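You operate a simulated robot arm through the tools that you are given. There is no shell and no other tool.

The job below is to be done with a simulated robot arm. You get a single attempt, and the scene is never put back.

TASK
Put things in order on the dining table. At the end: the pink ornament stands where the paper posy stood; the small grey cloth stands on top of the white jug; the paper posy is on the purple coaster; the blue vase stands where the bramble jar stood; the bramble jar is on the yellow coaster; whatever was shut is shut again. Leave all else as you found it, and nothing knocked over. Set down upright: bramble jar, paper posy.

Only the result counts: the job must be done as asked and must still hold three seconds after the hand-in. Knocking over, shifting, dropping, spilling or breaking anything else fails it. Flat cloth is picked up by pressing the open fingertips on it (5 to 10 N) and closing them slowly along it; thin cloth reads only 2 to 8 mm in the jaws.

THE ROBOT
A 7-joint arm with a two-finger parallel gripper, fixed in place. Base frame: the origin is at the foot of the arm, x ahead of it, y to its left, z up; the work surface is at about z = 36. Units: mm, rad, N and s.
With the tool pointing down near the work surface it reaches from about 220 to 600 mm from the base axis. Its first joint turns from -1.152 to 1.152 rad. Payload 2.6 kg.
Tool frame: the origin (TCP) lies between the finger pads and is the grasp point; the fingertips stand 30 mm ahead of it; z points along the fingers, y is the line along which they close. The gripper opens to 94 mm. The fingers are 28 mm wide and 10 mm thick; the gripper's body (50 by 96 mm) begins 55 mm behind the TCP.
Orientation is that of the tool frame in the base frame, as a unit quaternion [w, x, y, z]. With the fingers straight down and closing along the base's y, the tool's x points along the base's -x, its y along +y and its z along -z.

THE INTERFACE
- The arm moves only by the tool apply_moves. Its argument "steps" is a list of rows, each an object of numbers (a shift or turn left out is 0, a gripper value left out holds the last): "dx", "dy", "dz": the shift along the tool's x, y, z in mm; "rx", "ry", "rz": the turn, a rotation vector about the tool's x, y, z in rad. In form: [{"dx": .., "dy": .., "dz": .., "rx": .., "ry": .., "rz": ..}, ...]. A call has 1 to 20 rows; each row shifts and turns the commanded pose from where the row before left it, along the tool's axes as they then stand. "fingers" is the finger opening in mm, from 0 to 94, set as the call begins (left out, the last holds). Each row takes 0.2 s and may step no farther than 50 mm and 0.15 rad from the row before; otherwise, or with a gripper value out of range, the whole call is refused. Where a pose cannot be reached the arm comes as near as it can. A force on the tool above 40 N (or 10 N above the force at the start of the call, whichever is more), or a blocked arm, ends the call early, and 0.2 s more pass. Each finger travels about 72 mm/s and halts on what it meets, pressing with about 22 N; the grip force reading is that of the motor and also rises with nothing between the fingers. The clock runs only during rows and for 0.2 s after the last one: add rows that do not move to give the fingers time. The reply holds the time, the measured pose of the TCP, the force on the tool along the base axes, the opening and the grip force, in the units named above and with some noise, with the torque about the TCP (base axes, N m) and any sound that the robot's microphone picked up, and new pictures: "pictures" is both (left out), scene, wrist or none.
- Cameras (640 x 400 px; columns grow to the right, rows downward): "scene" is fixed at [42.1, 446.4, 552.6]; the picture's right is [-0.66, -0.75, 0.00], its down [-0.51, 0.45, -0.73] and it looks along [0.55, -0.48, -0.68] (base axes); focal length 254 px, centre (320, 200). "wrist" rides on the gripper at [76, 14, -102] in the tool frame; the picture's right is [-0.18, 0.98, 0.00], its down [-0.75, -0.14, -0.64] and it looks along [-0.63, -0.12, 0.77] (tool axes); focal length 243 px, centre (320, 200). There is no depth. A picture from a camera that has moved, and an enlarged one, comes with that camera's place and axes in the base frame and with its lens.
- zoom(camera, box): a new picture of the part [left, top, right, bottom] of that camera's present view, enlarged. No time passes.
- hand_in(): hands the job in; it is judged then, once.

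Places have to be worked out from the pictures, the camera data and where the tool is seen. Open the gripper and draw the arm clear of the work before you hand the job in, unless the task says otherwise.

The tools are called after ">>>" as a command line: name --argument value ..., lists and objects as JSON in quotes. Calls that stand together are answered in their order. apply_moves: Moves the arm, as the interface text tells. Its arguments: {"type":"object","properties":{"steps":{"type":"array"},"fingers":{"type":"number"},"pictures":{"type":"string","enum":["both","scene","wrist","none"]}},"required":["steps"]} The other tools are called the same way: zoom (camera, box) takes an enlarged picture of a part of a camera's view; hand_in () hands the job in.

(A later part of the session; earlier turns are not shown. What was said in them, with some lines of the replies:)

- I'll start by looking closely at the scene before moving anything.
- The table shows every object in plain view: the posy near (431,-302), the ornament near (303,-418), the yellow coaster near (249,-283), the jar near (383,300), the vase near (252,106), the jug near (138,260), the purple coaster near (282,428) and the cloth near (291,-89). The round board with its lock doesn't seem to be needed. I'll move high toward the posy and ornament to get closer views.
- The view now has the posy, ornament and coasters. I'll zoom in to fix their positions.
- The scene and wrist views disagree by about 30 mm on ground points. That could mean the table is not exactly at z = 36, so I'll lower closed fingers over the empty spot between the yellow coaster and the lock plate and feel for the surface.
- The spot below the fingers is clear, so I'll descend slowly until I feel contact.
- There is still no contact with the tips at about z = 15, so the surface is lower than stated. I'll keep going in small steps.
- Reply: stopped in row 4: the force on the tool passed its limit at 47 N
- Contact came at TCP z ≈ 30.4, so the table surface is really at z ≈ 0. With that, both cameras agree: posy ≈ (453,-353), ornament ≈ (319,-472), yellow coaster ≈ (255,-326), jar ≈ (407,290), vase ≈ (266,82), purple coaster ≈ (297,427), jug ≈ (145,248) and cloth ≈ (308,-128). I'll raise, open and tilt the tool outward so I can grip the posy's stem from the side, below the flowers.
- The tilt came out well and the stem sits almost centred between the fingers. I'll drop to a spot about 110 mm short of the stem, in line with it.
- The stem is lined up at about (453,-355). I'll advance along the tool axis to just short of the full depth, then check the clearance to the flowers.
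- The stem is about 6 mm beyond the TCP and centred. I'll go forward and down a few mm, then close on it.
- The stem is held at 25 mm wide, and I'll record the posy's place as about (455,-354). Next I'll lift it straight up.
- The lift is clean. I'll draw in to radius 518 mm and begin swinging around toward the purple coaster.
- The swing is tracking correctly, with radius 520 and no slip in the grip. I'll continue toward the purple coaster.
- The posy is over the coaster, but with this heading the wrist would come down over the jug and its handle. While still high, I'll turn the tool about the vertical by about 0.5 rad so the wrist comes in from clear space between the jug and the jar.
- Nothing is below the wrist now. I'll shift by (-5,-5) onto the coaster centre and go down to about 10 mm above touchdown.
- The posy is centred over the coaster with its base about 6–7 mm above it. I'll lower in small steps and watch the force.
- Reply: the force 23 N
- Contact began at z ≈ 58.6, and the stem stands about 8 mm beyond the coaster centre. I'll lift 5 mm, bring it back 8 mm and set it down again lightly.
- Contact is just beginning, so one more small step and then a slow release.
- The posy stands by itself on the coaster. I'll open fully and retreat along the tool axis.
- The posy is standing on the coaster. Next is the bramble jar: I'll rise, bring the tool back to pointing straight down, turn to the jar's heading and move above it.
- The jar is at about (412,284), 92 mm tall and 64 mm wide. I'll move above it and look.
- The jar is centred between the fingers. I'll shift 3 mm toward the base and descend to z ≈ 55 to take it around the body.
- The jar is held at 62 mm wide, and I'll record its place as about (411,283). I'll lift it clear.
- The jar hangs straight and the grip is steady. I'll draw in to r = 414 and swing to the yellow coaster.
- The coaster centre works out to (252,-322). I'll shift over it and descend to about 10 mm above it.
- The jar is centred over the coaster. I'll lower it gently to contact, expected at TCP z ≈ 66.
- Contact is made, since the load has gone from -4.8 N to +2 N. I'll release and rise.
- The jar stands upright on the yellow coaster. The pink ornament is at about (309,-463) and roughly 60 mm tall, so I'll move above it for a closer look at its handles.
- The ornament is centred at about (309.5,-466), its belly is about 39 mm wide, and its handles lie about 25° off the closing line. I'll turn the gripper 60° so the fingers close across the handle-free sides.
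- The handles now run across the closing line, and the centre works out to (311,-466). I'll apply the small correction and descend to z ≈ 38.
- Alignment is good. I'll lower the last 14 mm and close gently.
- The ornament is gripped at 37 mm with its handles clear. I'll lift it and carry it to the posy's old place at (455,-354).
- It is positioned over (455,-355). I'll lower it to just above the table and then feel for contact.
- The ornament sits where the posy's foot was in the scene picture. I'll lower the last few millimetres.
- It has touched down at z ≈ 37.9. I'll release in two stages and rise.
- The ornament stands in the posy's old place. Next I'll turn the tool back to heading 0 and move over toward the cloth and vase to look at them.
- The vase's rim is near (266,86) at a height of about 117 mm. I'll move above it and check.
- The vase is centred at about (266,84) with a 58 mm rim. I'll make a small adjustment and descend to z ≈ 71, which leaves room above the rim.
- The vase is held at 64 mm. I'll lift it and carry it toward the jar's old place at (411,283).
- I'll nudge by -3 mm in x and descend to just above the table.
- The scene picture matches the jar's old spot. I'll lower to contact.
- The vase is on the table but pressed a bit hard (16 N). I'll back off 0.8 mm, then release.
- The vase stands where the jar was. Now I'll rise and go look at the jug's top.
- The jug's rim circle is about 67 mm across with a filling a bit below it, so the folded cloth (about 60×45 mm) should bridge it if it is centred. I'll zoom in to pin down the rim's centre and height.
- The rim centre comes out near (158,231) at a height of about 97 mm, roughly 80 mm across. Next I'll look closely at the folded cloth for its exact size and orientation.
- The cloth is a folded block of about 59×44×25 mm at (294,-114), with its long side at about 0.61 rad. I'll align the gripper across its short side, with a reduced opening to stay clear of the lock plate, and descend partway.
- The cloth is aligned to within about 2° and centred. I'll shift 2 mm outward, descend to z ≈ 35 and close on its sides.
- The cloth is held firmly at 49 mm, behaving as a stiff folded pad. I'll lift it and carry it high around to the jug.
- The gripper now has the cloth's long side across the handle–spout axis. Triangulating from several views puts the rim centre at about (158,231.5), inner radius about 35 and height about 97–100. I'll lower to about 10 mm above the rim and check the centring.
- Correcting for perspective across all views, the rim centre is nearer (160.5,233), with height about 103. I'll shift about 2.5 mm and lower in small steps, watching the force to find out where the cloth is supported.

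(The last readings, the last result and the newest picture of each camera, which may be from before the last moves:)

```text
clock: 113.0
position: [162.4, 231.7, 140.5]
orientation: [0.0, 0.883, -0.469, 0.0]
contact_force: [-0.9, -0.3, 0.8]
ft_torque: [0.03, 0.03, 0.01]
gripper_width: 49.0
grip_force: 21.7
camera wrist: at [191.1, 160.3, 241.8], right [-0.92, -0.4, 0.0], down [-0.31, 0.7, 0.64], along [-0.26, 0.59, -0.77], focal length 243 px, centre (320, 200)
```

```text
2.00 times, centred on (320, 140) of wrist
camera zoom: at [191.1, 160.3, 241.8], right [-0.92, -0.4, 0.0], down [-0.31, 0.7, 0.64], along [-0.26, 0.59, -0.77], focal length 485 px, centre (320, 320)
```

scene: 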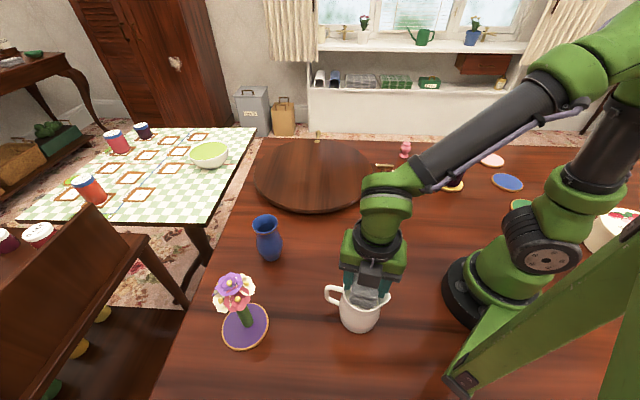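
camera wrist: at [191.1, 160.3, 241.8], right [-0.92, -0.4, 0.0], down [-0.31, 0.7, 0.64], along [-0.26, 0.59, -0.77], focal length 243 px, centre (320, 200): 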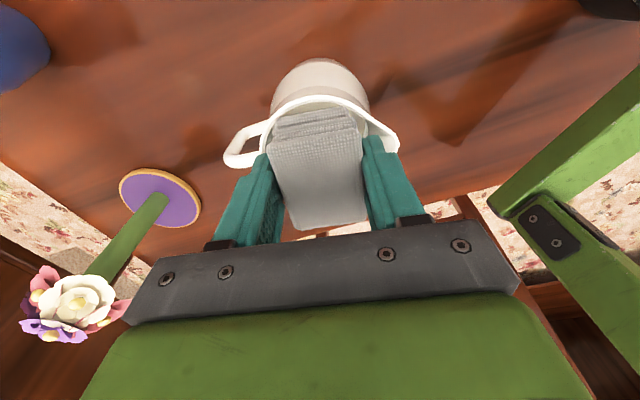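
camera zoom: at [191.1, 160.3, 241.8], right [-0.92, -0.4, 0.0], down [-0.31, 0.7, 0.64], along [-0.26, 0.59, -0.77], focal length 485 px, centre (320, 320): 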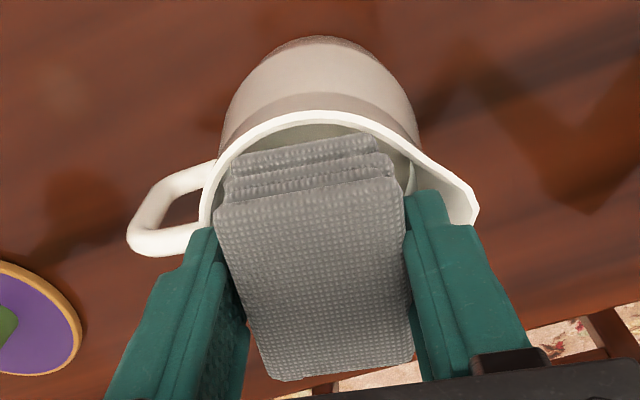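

No contact yet with the cloth's underside at about z = 105. I'll zoom closer on the corners against the rim before going lower.

>>> zoom --camera "wrist" --box '[255, 85, 405, 165]'

>>> zoom --camera "scene" --box '[345, 280, 395, 315]'

```text
4.27 times, centred on (330, 125) of wrist
camera zoom: at [191.1, 160.3, 241.8], right [-0.92, -0.4, 0.0], down [-0.31, 0.7, 0.64], along [-0.26, 0.59, -0.77], focal length 1035 px, centre (277, 520)
```

zoom: 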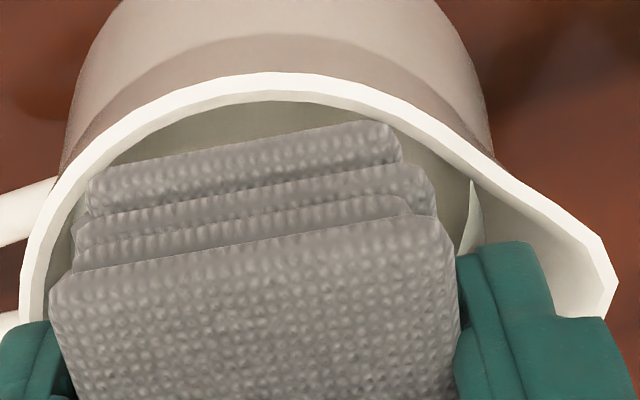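

```text
11.43 times, centred on (370, 298) of scene
camera zoom: at [42.1, 446.4, 552.6], right [-0.66, -0.75, 0.0], down [-0.51, 0.45, -0.73], along [0.55, -0.48, -0.68], focal length 2899 px, centre (-251, -914)
```

zoom: 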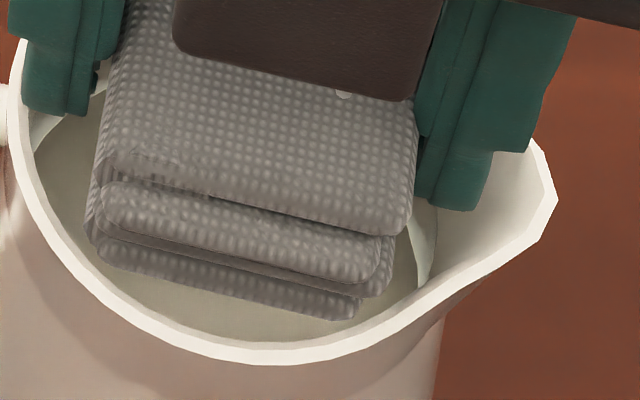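

Two corners look only just over the rim's inner edge. I'll lower 1 mm at a time to feel whether the jug supports the cloth here.

>>> apply_moves --steps '[{"dz": 1}, {}]' --pictures "none"

>>> apply_moves --steps '[{"dz": 1}, {}]' --pictures "none"

>>> apply_moves --steps '[{"dz": 1}, {}]' --pictures "none"

```text
clock: 113.6
position: [161.2, 231.4, 138.3]
orientation: [-0.001, 0.883, -0.469, 0.0]
contact_force: [-0.1, -1.6, 7.9]
ft_torque: [-0.02, -0.03, -0.01]
gripper_width: 49.3
grip_force: 22.0
```

```text
clock: 114.2
position: [160.9, 231.8, 137.9]
orientation: [-0.003, 0.884, -0.468, 0.001]
contact_force: [-3.0, -4.0, 32.8]
ft_torque: [-0.15, -0.01, -0.01]
gripper_width: 49.4
grip_force: 21.7
```

```text
clock: 114.8
position: [161.7, 232.1, 137.0]
orientation: [-0.002, 0.883, -0.469, -0.001]
contact_force: [-0.7, 1.1, 33.1]
ft_torque: [0.08, 0.05, 0.02]
gripper_width: 49.5
grip_force: 21.7
```

There is solid support at cloth-bottom z ≈ 104, which is rim level. I pressed more than needed, so I'll back off 2 mm and look.

>>> apply_moves --steps '[{"dz": -1.5}, {}]'

>>> zoom --camera "wrist" --box '[255, 85, 405, 165]'

>>> zoom --camera "scene" --box '[330, 265, 400, 315]'

```text
clock: 115.4
position: [160.3, 232.3, 138.4]
orientation: [0.0, 0.883, -0.469, 0.0]
contact_force: [3.2, 3.9, 7.3]
ft_torque: [0.31, -0.2, -0.01]
gripper_width: 49.3
grip_force: 22.0
camera wrist: at [191.1, 160.1, 240.0], right [-0.92, -0.4, 0.0], down [-0.31, 0.7, 0.64], along [-0.26, 0.59, -0.77], focal length 243 px, centre (320, 200)
```

scene: 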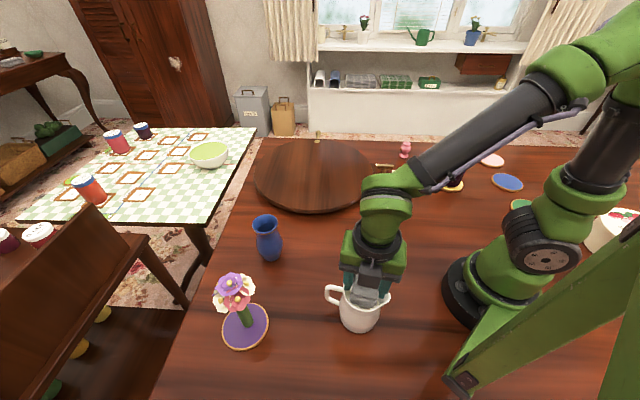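
wrist: 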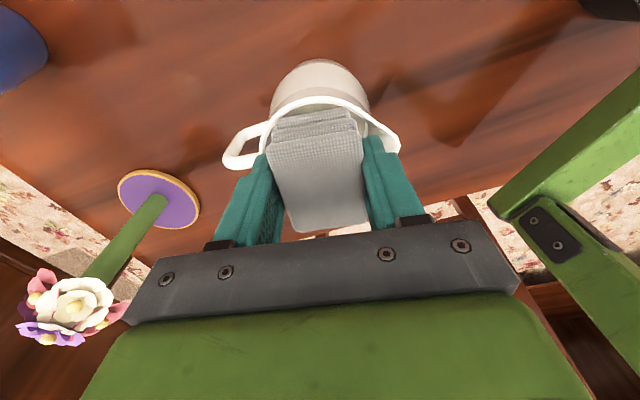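

```text
4.27 times, centred on (330, 125) of wrist
camera zoom: at [191.1, 160.1, 240.0], right [-0.92, -0.4, 0.0], down [-0.31, 0.7, 0.64], along [-0.26, 0.59, -0.77], focal length 1035 px, centre (277, 520)
```

zoom: 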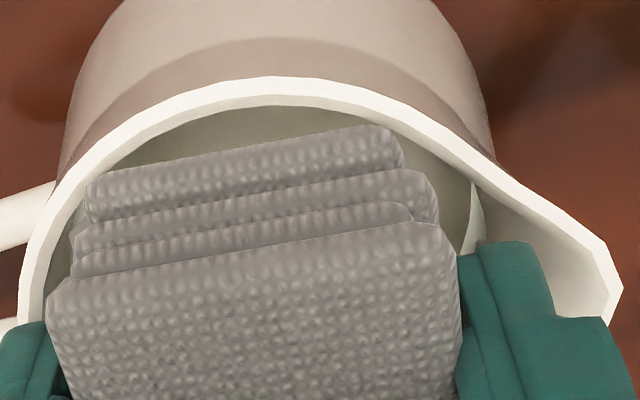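

```text
8.00 times, centred on (365, 290) of scene
camera zoom: at [42.1, 446.4, 552.6], right [-0.66, -0.75, 0.0], down [-0.51, 0.45, -0.73], along [0.55, -0.48, -0.68], focal length 2030 px, centre (-40, -520)
```

zoom: 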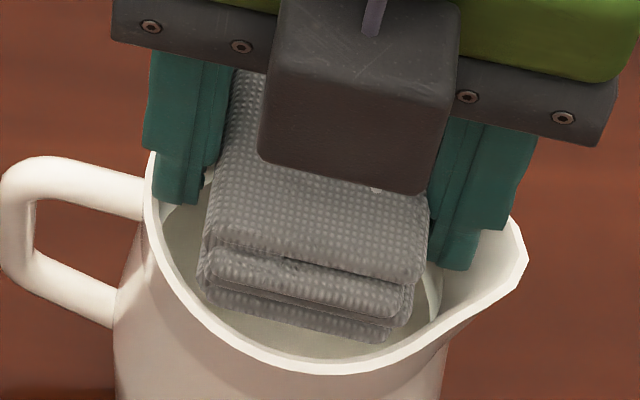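

The torque stayed near zero under load, so the cloth itself is carried evenly at rim height. I'll relieve the press slightly and open just a little to test that it stands.

>>> apply_moves --steps '[{"dz": -0.4}, {}]' --pictures "none"

>>> apply_moves --steps '[{}, {}, {}]' --fingers 51.5

>>> zoom --camera "wrist" --box '[255, 85, 405, 165]'

>>> zoom --camera "scene" --box '[330, 265, 400, 315]'

```text
clock: 116.0
position: [160.3, 230.6, 138.0]
orientation: [0.0, 0.883, -0.469, -0.001]
contact_force: [-0.1, -0.6, -0.5]
ft_torque: [0.01, 0.01, 0.03]
gripper_width: 49.3
grip_force: 22.0
```

```text
clock: 116.8
position: [159.9, 231.9, 138.8]
orientation: [0.0, 0.883, -0.469, 0.0]
contact_force: [0.1, 0.5, -0.3]
ft_torque: [0.0, 0.01, 0.02]
gripper_width: 51.6
grip_force: 0.1
camera wrist: at [191.2, 160.3, 240.8], right [-0.92, -0.4, 0.0], down [-0.31, 0.7, 0.64], along [-0.26, 0.59, -0.77], focal length 243 px, centre (320, 200)
```

scene: 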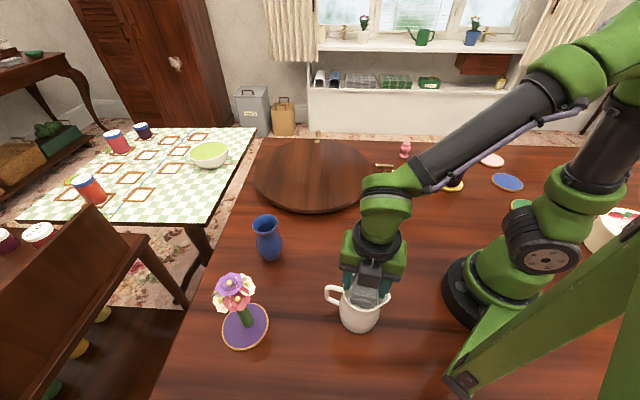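
wrist: 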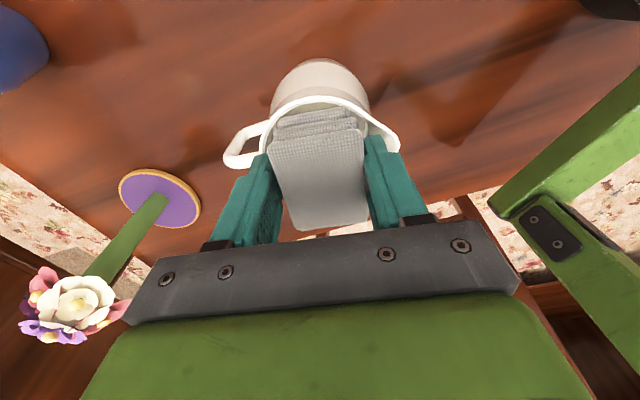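

```text
4.27 times, centred on (330, 125) of wrist
camera zoom: at [191.2, 160.3, 240.8], right [-0.92, -0.4, 0.0], down [-0.31, 0.7, 0.64], along [-0.26, 0.59, -0.77], focal length 1035 px, centre (277, 520)
```

zoom: 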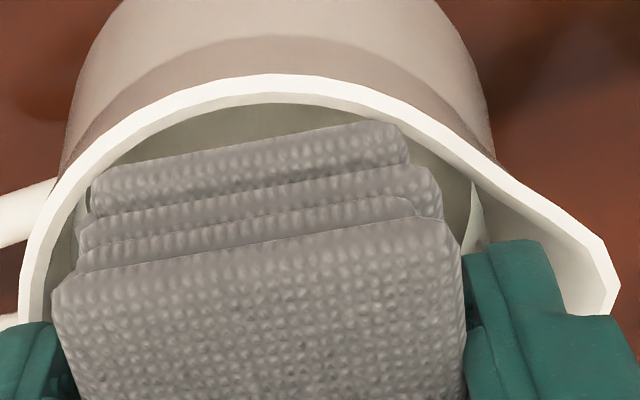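

```text
8.00 times, centred on (365, 290) of scene
camera zoom: at [42.1, 446.4, 552.6], right [-0.66, -0.75, 0.0], down [-0.51, 0.45, -0.73], along [0.55, -0.48, -0.68], focal length 2030 px, centre (-40, -520)
```

zoom: 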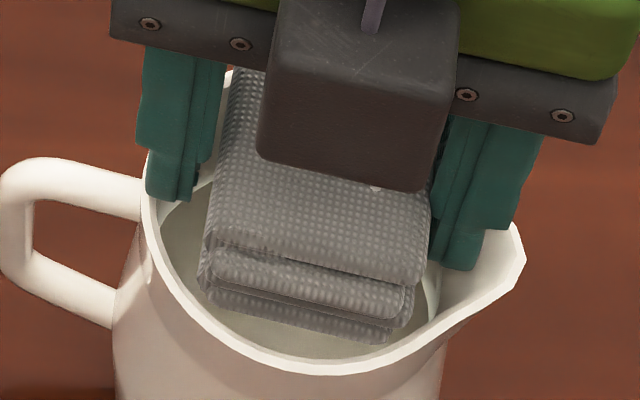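

The cloth stays put with the grip released. I'll open slightly more while rising gently, then withdraw.

>>> apply_moves --steps '[{}, {"dz": -2}, {"dz": -3}, {}]' --fingers 54

>>> zoom --camera "scene" --box '[330, 265, 400, 315]'

```text
clock: 117.8
position: [161.3, 232.0, 142.8]
orientation: [-0.001, 0.883, -0.469, -0.001]
contact_force: [-0.5, -0.6, -0.5]
ft_torque: [0.03, 0.04, -0.01]
gripper_width: 54.2
grip_force: 0.0
camera wrist: at [190.9, 160.7, 245.6], right [-0.92, -0.4, 0.0], down [-0.31, 0.7, 0.64], along [-0.26, 0.59, -0.77], focal length 243 px, centre (320, 200)
```

scene: 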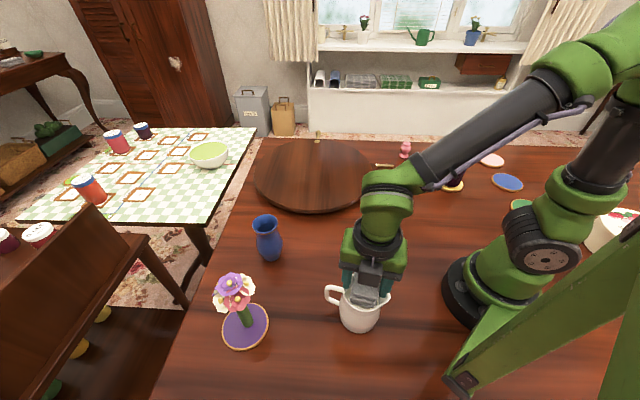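
wrist: 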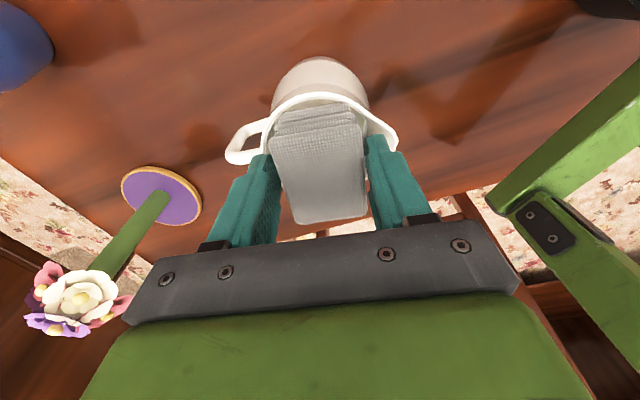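

```text
8.00 times, centred on (365, 290) of scene
camera zoom: at [42.1, 446.4, 552.6], right [-0.66, -0.75, 0.0], down [-0.51, 0.45, -0.73], along [0.55, -0.48, -0.68], focal length 2030 px, centre (-40, -520)
```

zoom: 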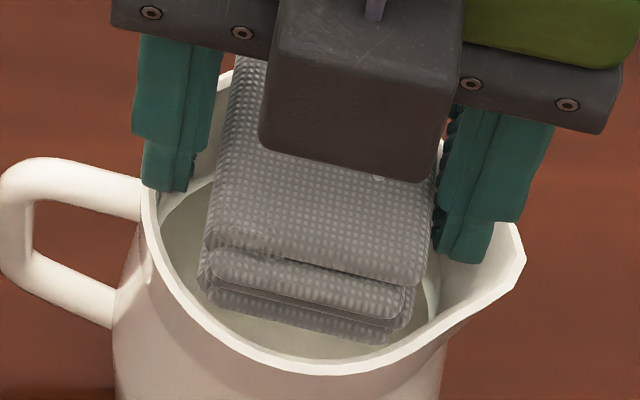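

The cloth remains in place while the fingers rise. I'll open further and withdraw straight up.

>>> apply_moves --steps '[{"dz": -10}, {"dz": -20}, {"dz": -40}, {"dz": -40}, {"dz": -40}, {}, {}]' --fingers 64

>>> zoom --camera "scene" --box '[320, 255, 410, 340]'

>>> zoom --camera "wrist" --box '[220, 20, 420, 160]'

```text
clock: 119.4
position: [159.9, 233.4, 294.3]
orientation: [0.0, 0.884, -0.468, 0.0]
contact_force: [-0.7, -0.5, 0.3]
ft_torque: [-0.01, 0.02, 0.01]
gripper_width: 64.2
grip_force: 0.0
camera wrist: at [190.4, 161.6, 396.7], right [-0.92, -0.4, 0.0], down [-0.31, 0.7, 0.64], along [-0.26, 0.59, -0.77], focal length 243 px, centre (320, 200)
```

scene: 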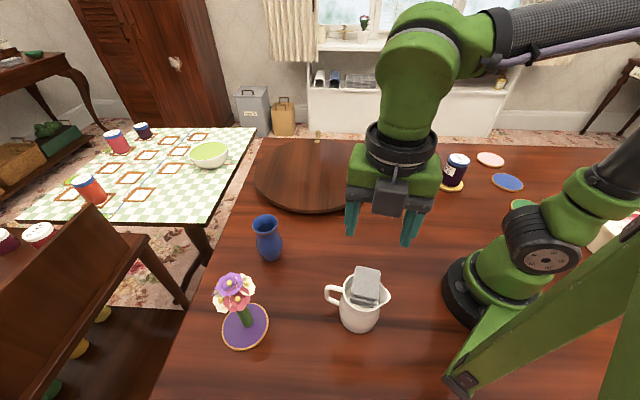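
wrist: 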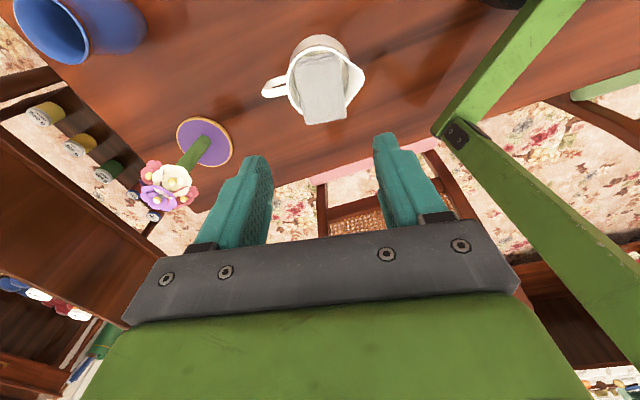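

```text
4.71 times, centred on (365, 298) of scene
camera zoom: at [42.1, 446.4, 552.6], right [-0.66, -0.75, 0.0], down [-0.51, 0.45, -0.73], along [0.55, -0.48, -0.68], focal length 1194 px, centre (108, -259)
```

zoom: 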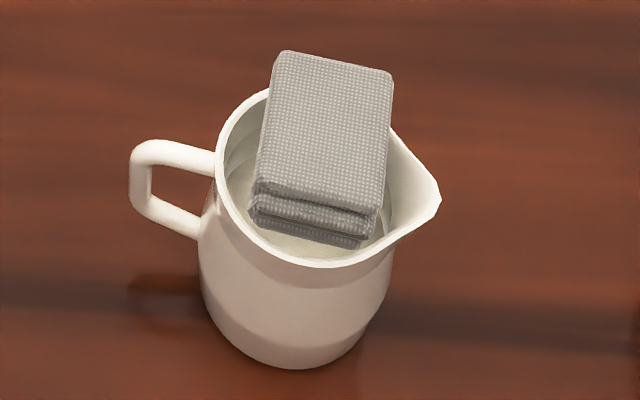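

```text
2.86 times, centred on (320, 90) of wrist
camera zoom: at [190.4, 161.6, 396.7], right [-0.92, -0.4, 0.0], down [-0.31, 0.7, 0.64], along [-0.26, 0.59, -0.77], focal length 693 px, centre (320, 514)
```

zoom: 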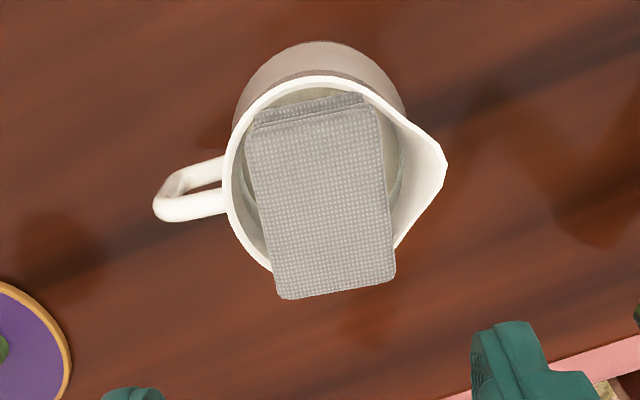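

The cloth stands on top of the jug, which hasn't shifted. I'll withdraw the arm, unwinding the wrist and heading back toward the start pose with the gripper open.

>>> apply_moves --steps '[{"dz": -30}, {"rz": 0.1445}, {"rz": 0.1445}, {"rz": 0.1445}, {"rz": 0.1445}, {"rz": 0.1445}, {"rz": 0.1445}, {"rz": 0.1445}, {"rz": 0.1445}, {"rz": 0.1445}, {"rz": 0.1445}, {"rz": 0.1445}, {"rz": 0.1445}, {"rz": 0.1445}, {"rz": 0.1445}, {"rz": 0.1445}]' --fingers 94 --pictures "none"

>>> apply_moves --steps '[{"dx": -35, "dy": -30}, {"dx": -35, "dy": -30}, {"dx": -35, "dy": -30}, {"dx": -35, "dy": -30}, {"dx": -35, "dy": -30}, {"dx": -35, "dy": -30}, {"dx": -35, "dy": -30}, {}, {}]'

>>> zoom --camera "scene" --box '[190, 190, 430, 360]'

>>> zoom --camera "scene" --box '[360, 120, 540, 230]'

```text
clock: 122.8
position: [159.7, 231.4, 322.6]
orientation: [0.0, 0.003, 1.0, 0.0]
contact_force: [0.7, 0.4, 0.9]
ft_torque: [0.0, -0.02, 0.0]
gripper_width: 94.0
grip_force: 0.1
```

```text
clock: 124.8
position: [404.1, 23.4, 325.4]
orientation: [0.001, 0.001, 1.0, -0.001]
contact_force: [0.7, 0.1, 0.2]
ft_torque: [0.01, 0.02, 0.01]
gripper_width: 94.0
grip_force: 0.2
camera wrist: at [326.9, 37.6, 427.4], right [0.19, 0.98, 0.0], down [0.75, -0.14, 0.64], along [0.63, -0.12, -0.77], focal length 243 px, centre (320, 200)
```

scene: 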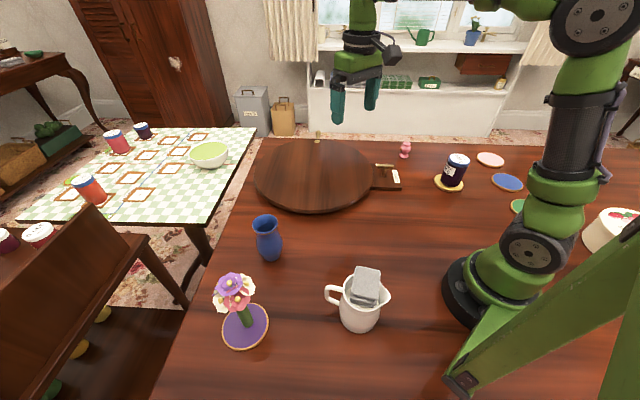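
wrist: 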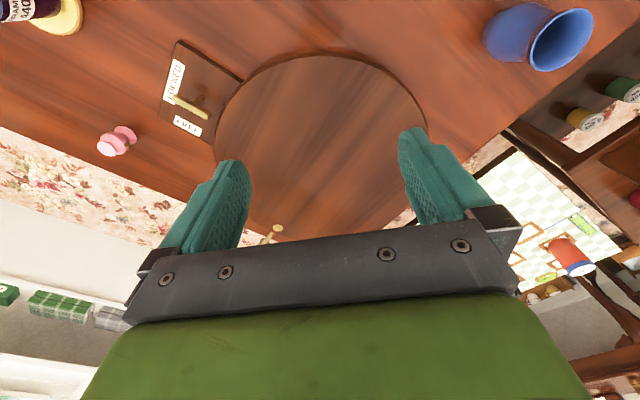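

```text
2.35 times, centred on (310, 275) of scene
camera zoom: at [42.1, 446.4, 552.6], right [-0.66, -0.75, 0.0], down [-0.51, 0.45, -0.73], along [0.55, -0.48, -0.68], focal length 597 px, centre (344, 24)
```

zoom: 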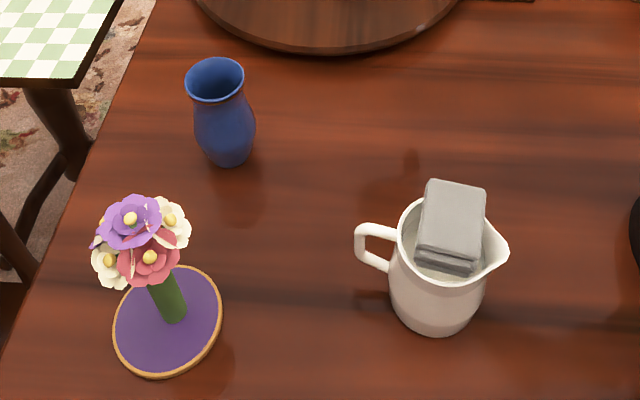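

```text
3.56 times, centred on (450, 175) of scene
camera zoom: at [42.1, 446.4, 552.6], right [-0.66, -0.75, 0.0], down [-0.51, 0.45, -0.73], along [0.55, -0.48, -0.68], focal length 902 px, centre (-142, 289)
```

zoom: 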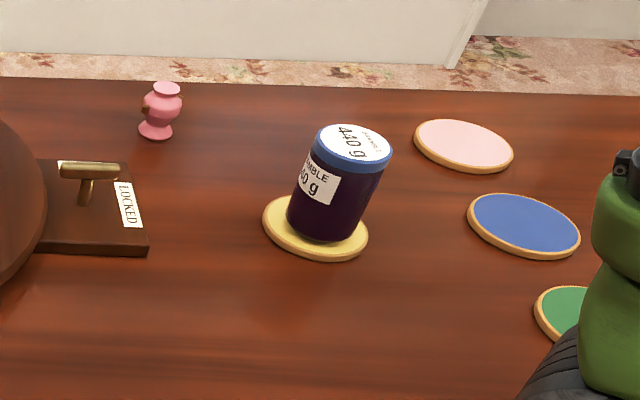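

The final check shows:
- The posy is upright on the purple coaster.
- The jar is upright on the yellow coaster.
- The ornament stands in the posy's old place, and the vase in the jar's.
- The cloth stands on top of the jug.
- The board's lever still points to LOCKED, and nothing else has moved.

The gripper is open and the arm is clear, so I'm handing in.

>>> hand_in

```text
The job is handed in.
```

I finished the rearrangement and handed the job in. The last pictures before hand-in showed everything standing, but I don't have the judge's result.

- **Paper posy:** upright on the purple coaster, close to its centre.
- **Bramble jar:** upright on the yellow coaster.
- **Pink ornament:** where the posy stood, to within a few millimetres.
- **Blue vase:** where the jar stood, about 3–6 mm off by my estimates.
- **Grey cloth:** on top of the white jug at rim height. It stayed put after release and was still there in the last picture about 7 seconds later. It only just spans the opening, so it is the least certain of the five.
- **Everything else:** I opened nothing, and the lever by the round board still reads LOCKED. I saw no other objects moved, and the jug stayed in place when I set the cloth on it.

The work surface turned out to be at about z = 0, not the stated 36. I found this by touching it, and used the measured height for every pick and placement.
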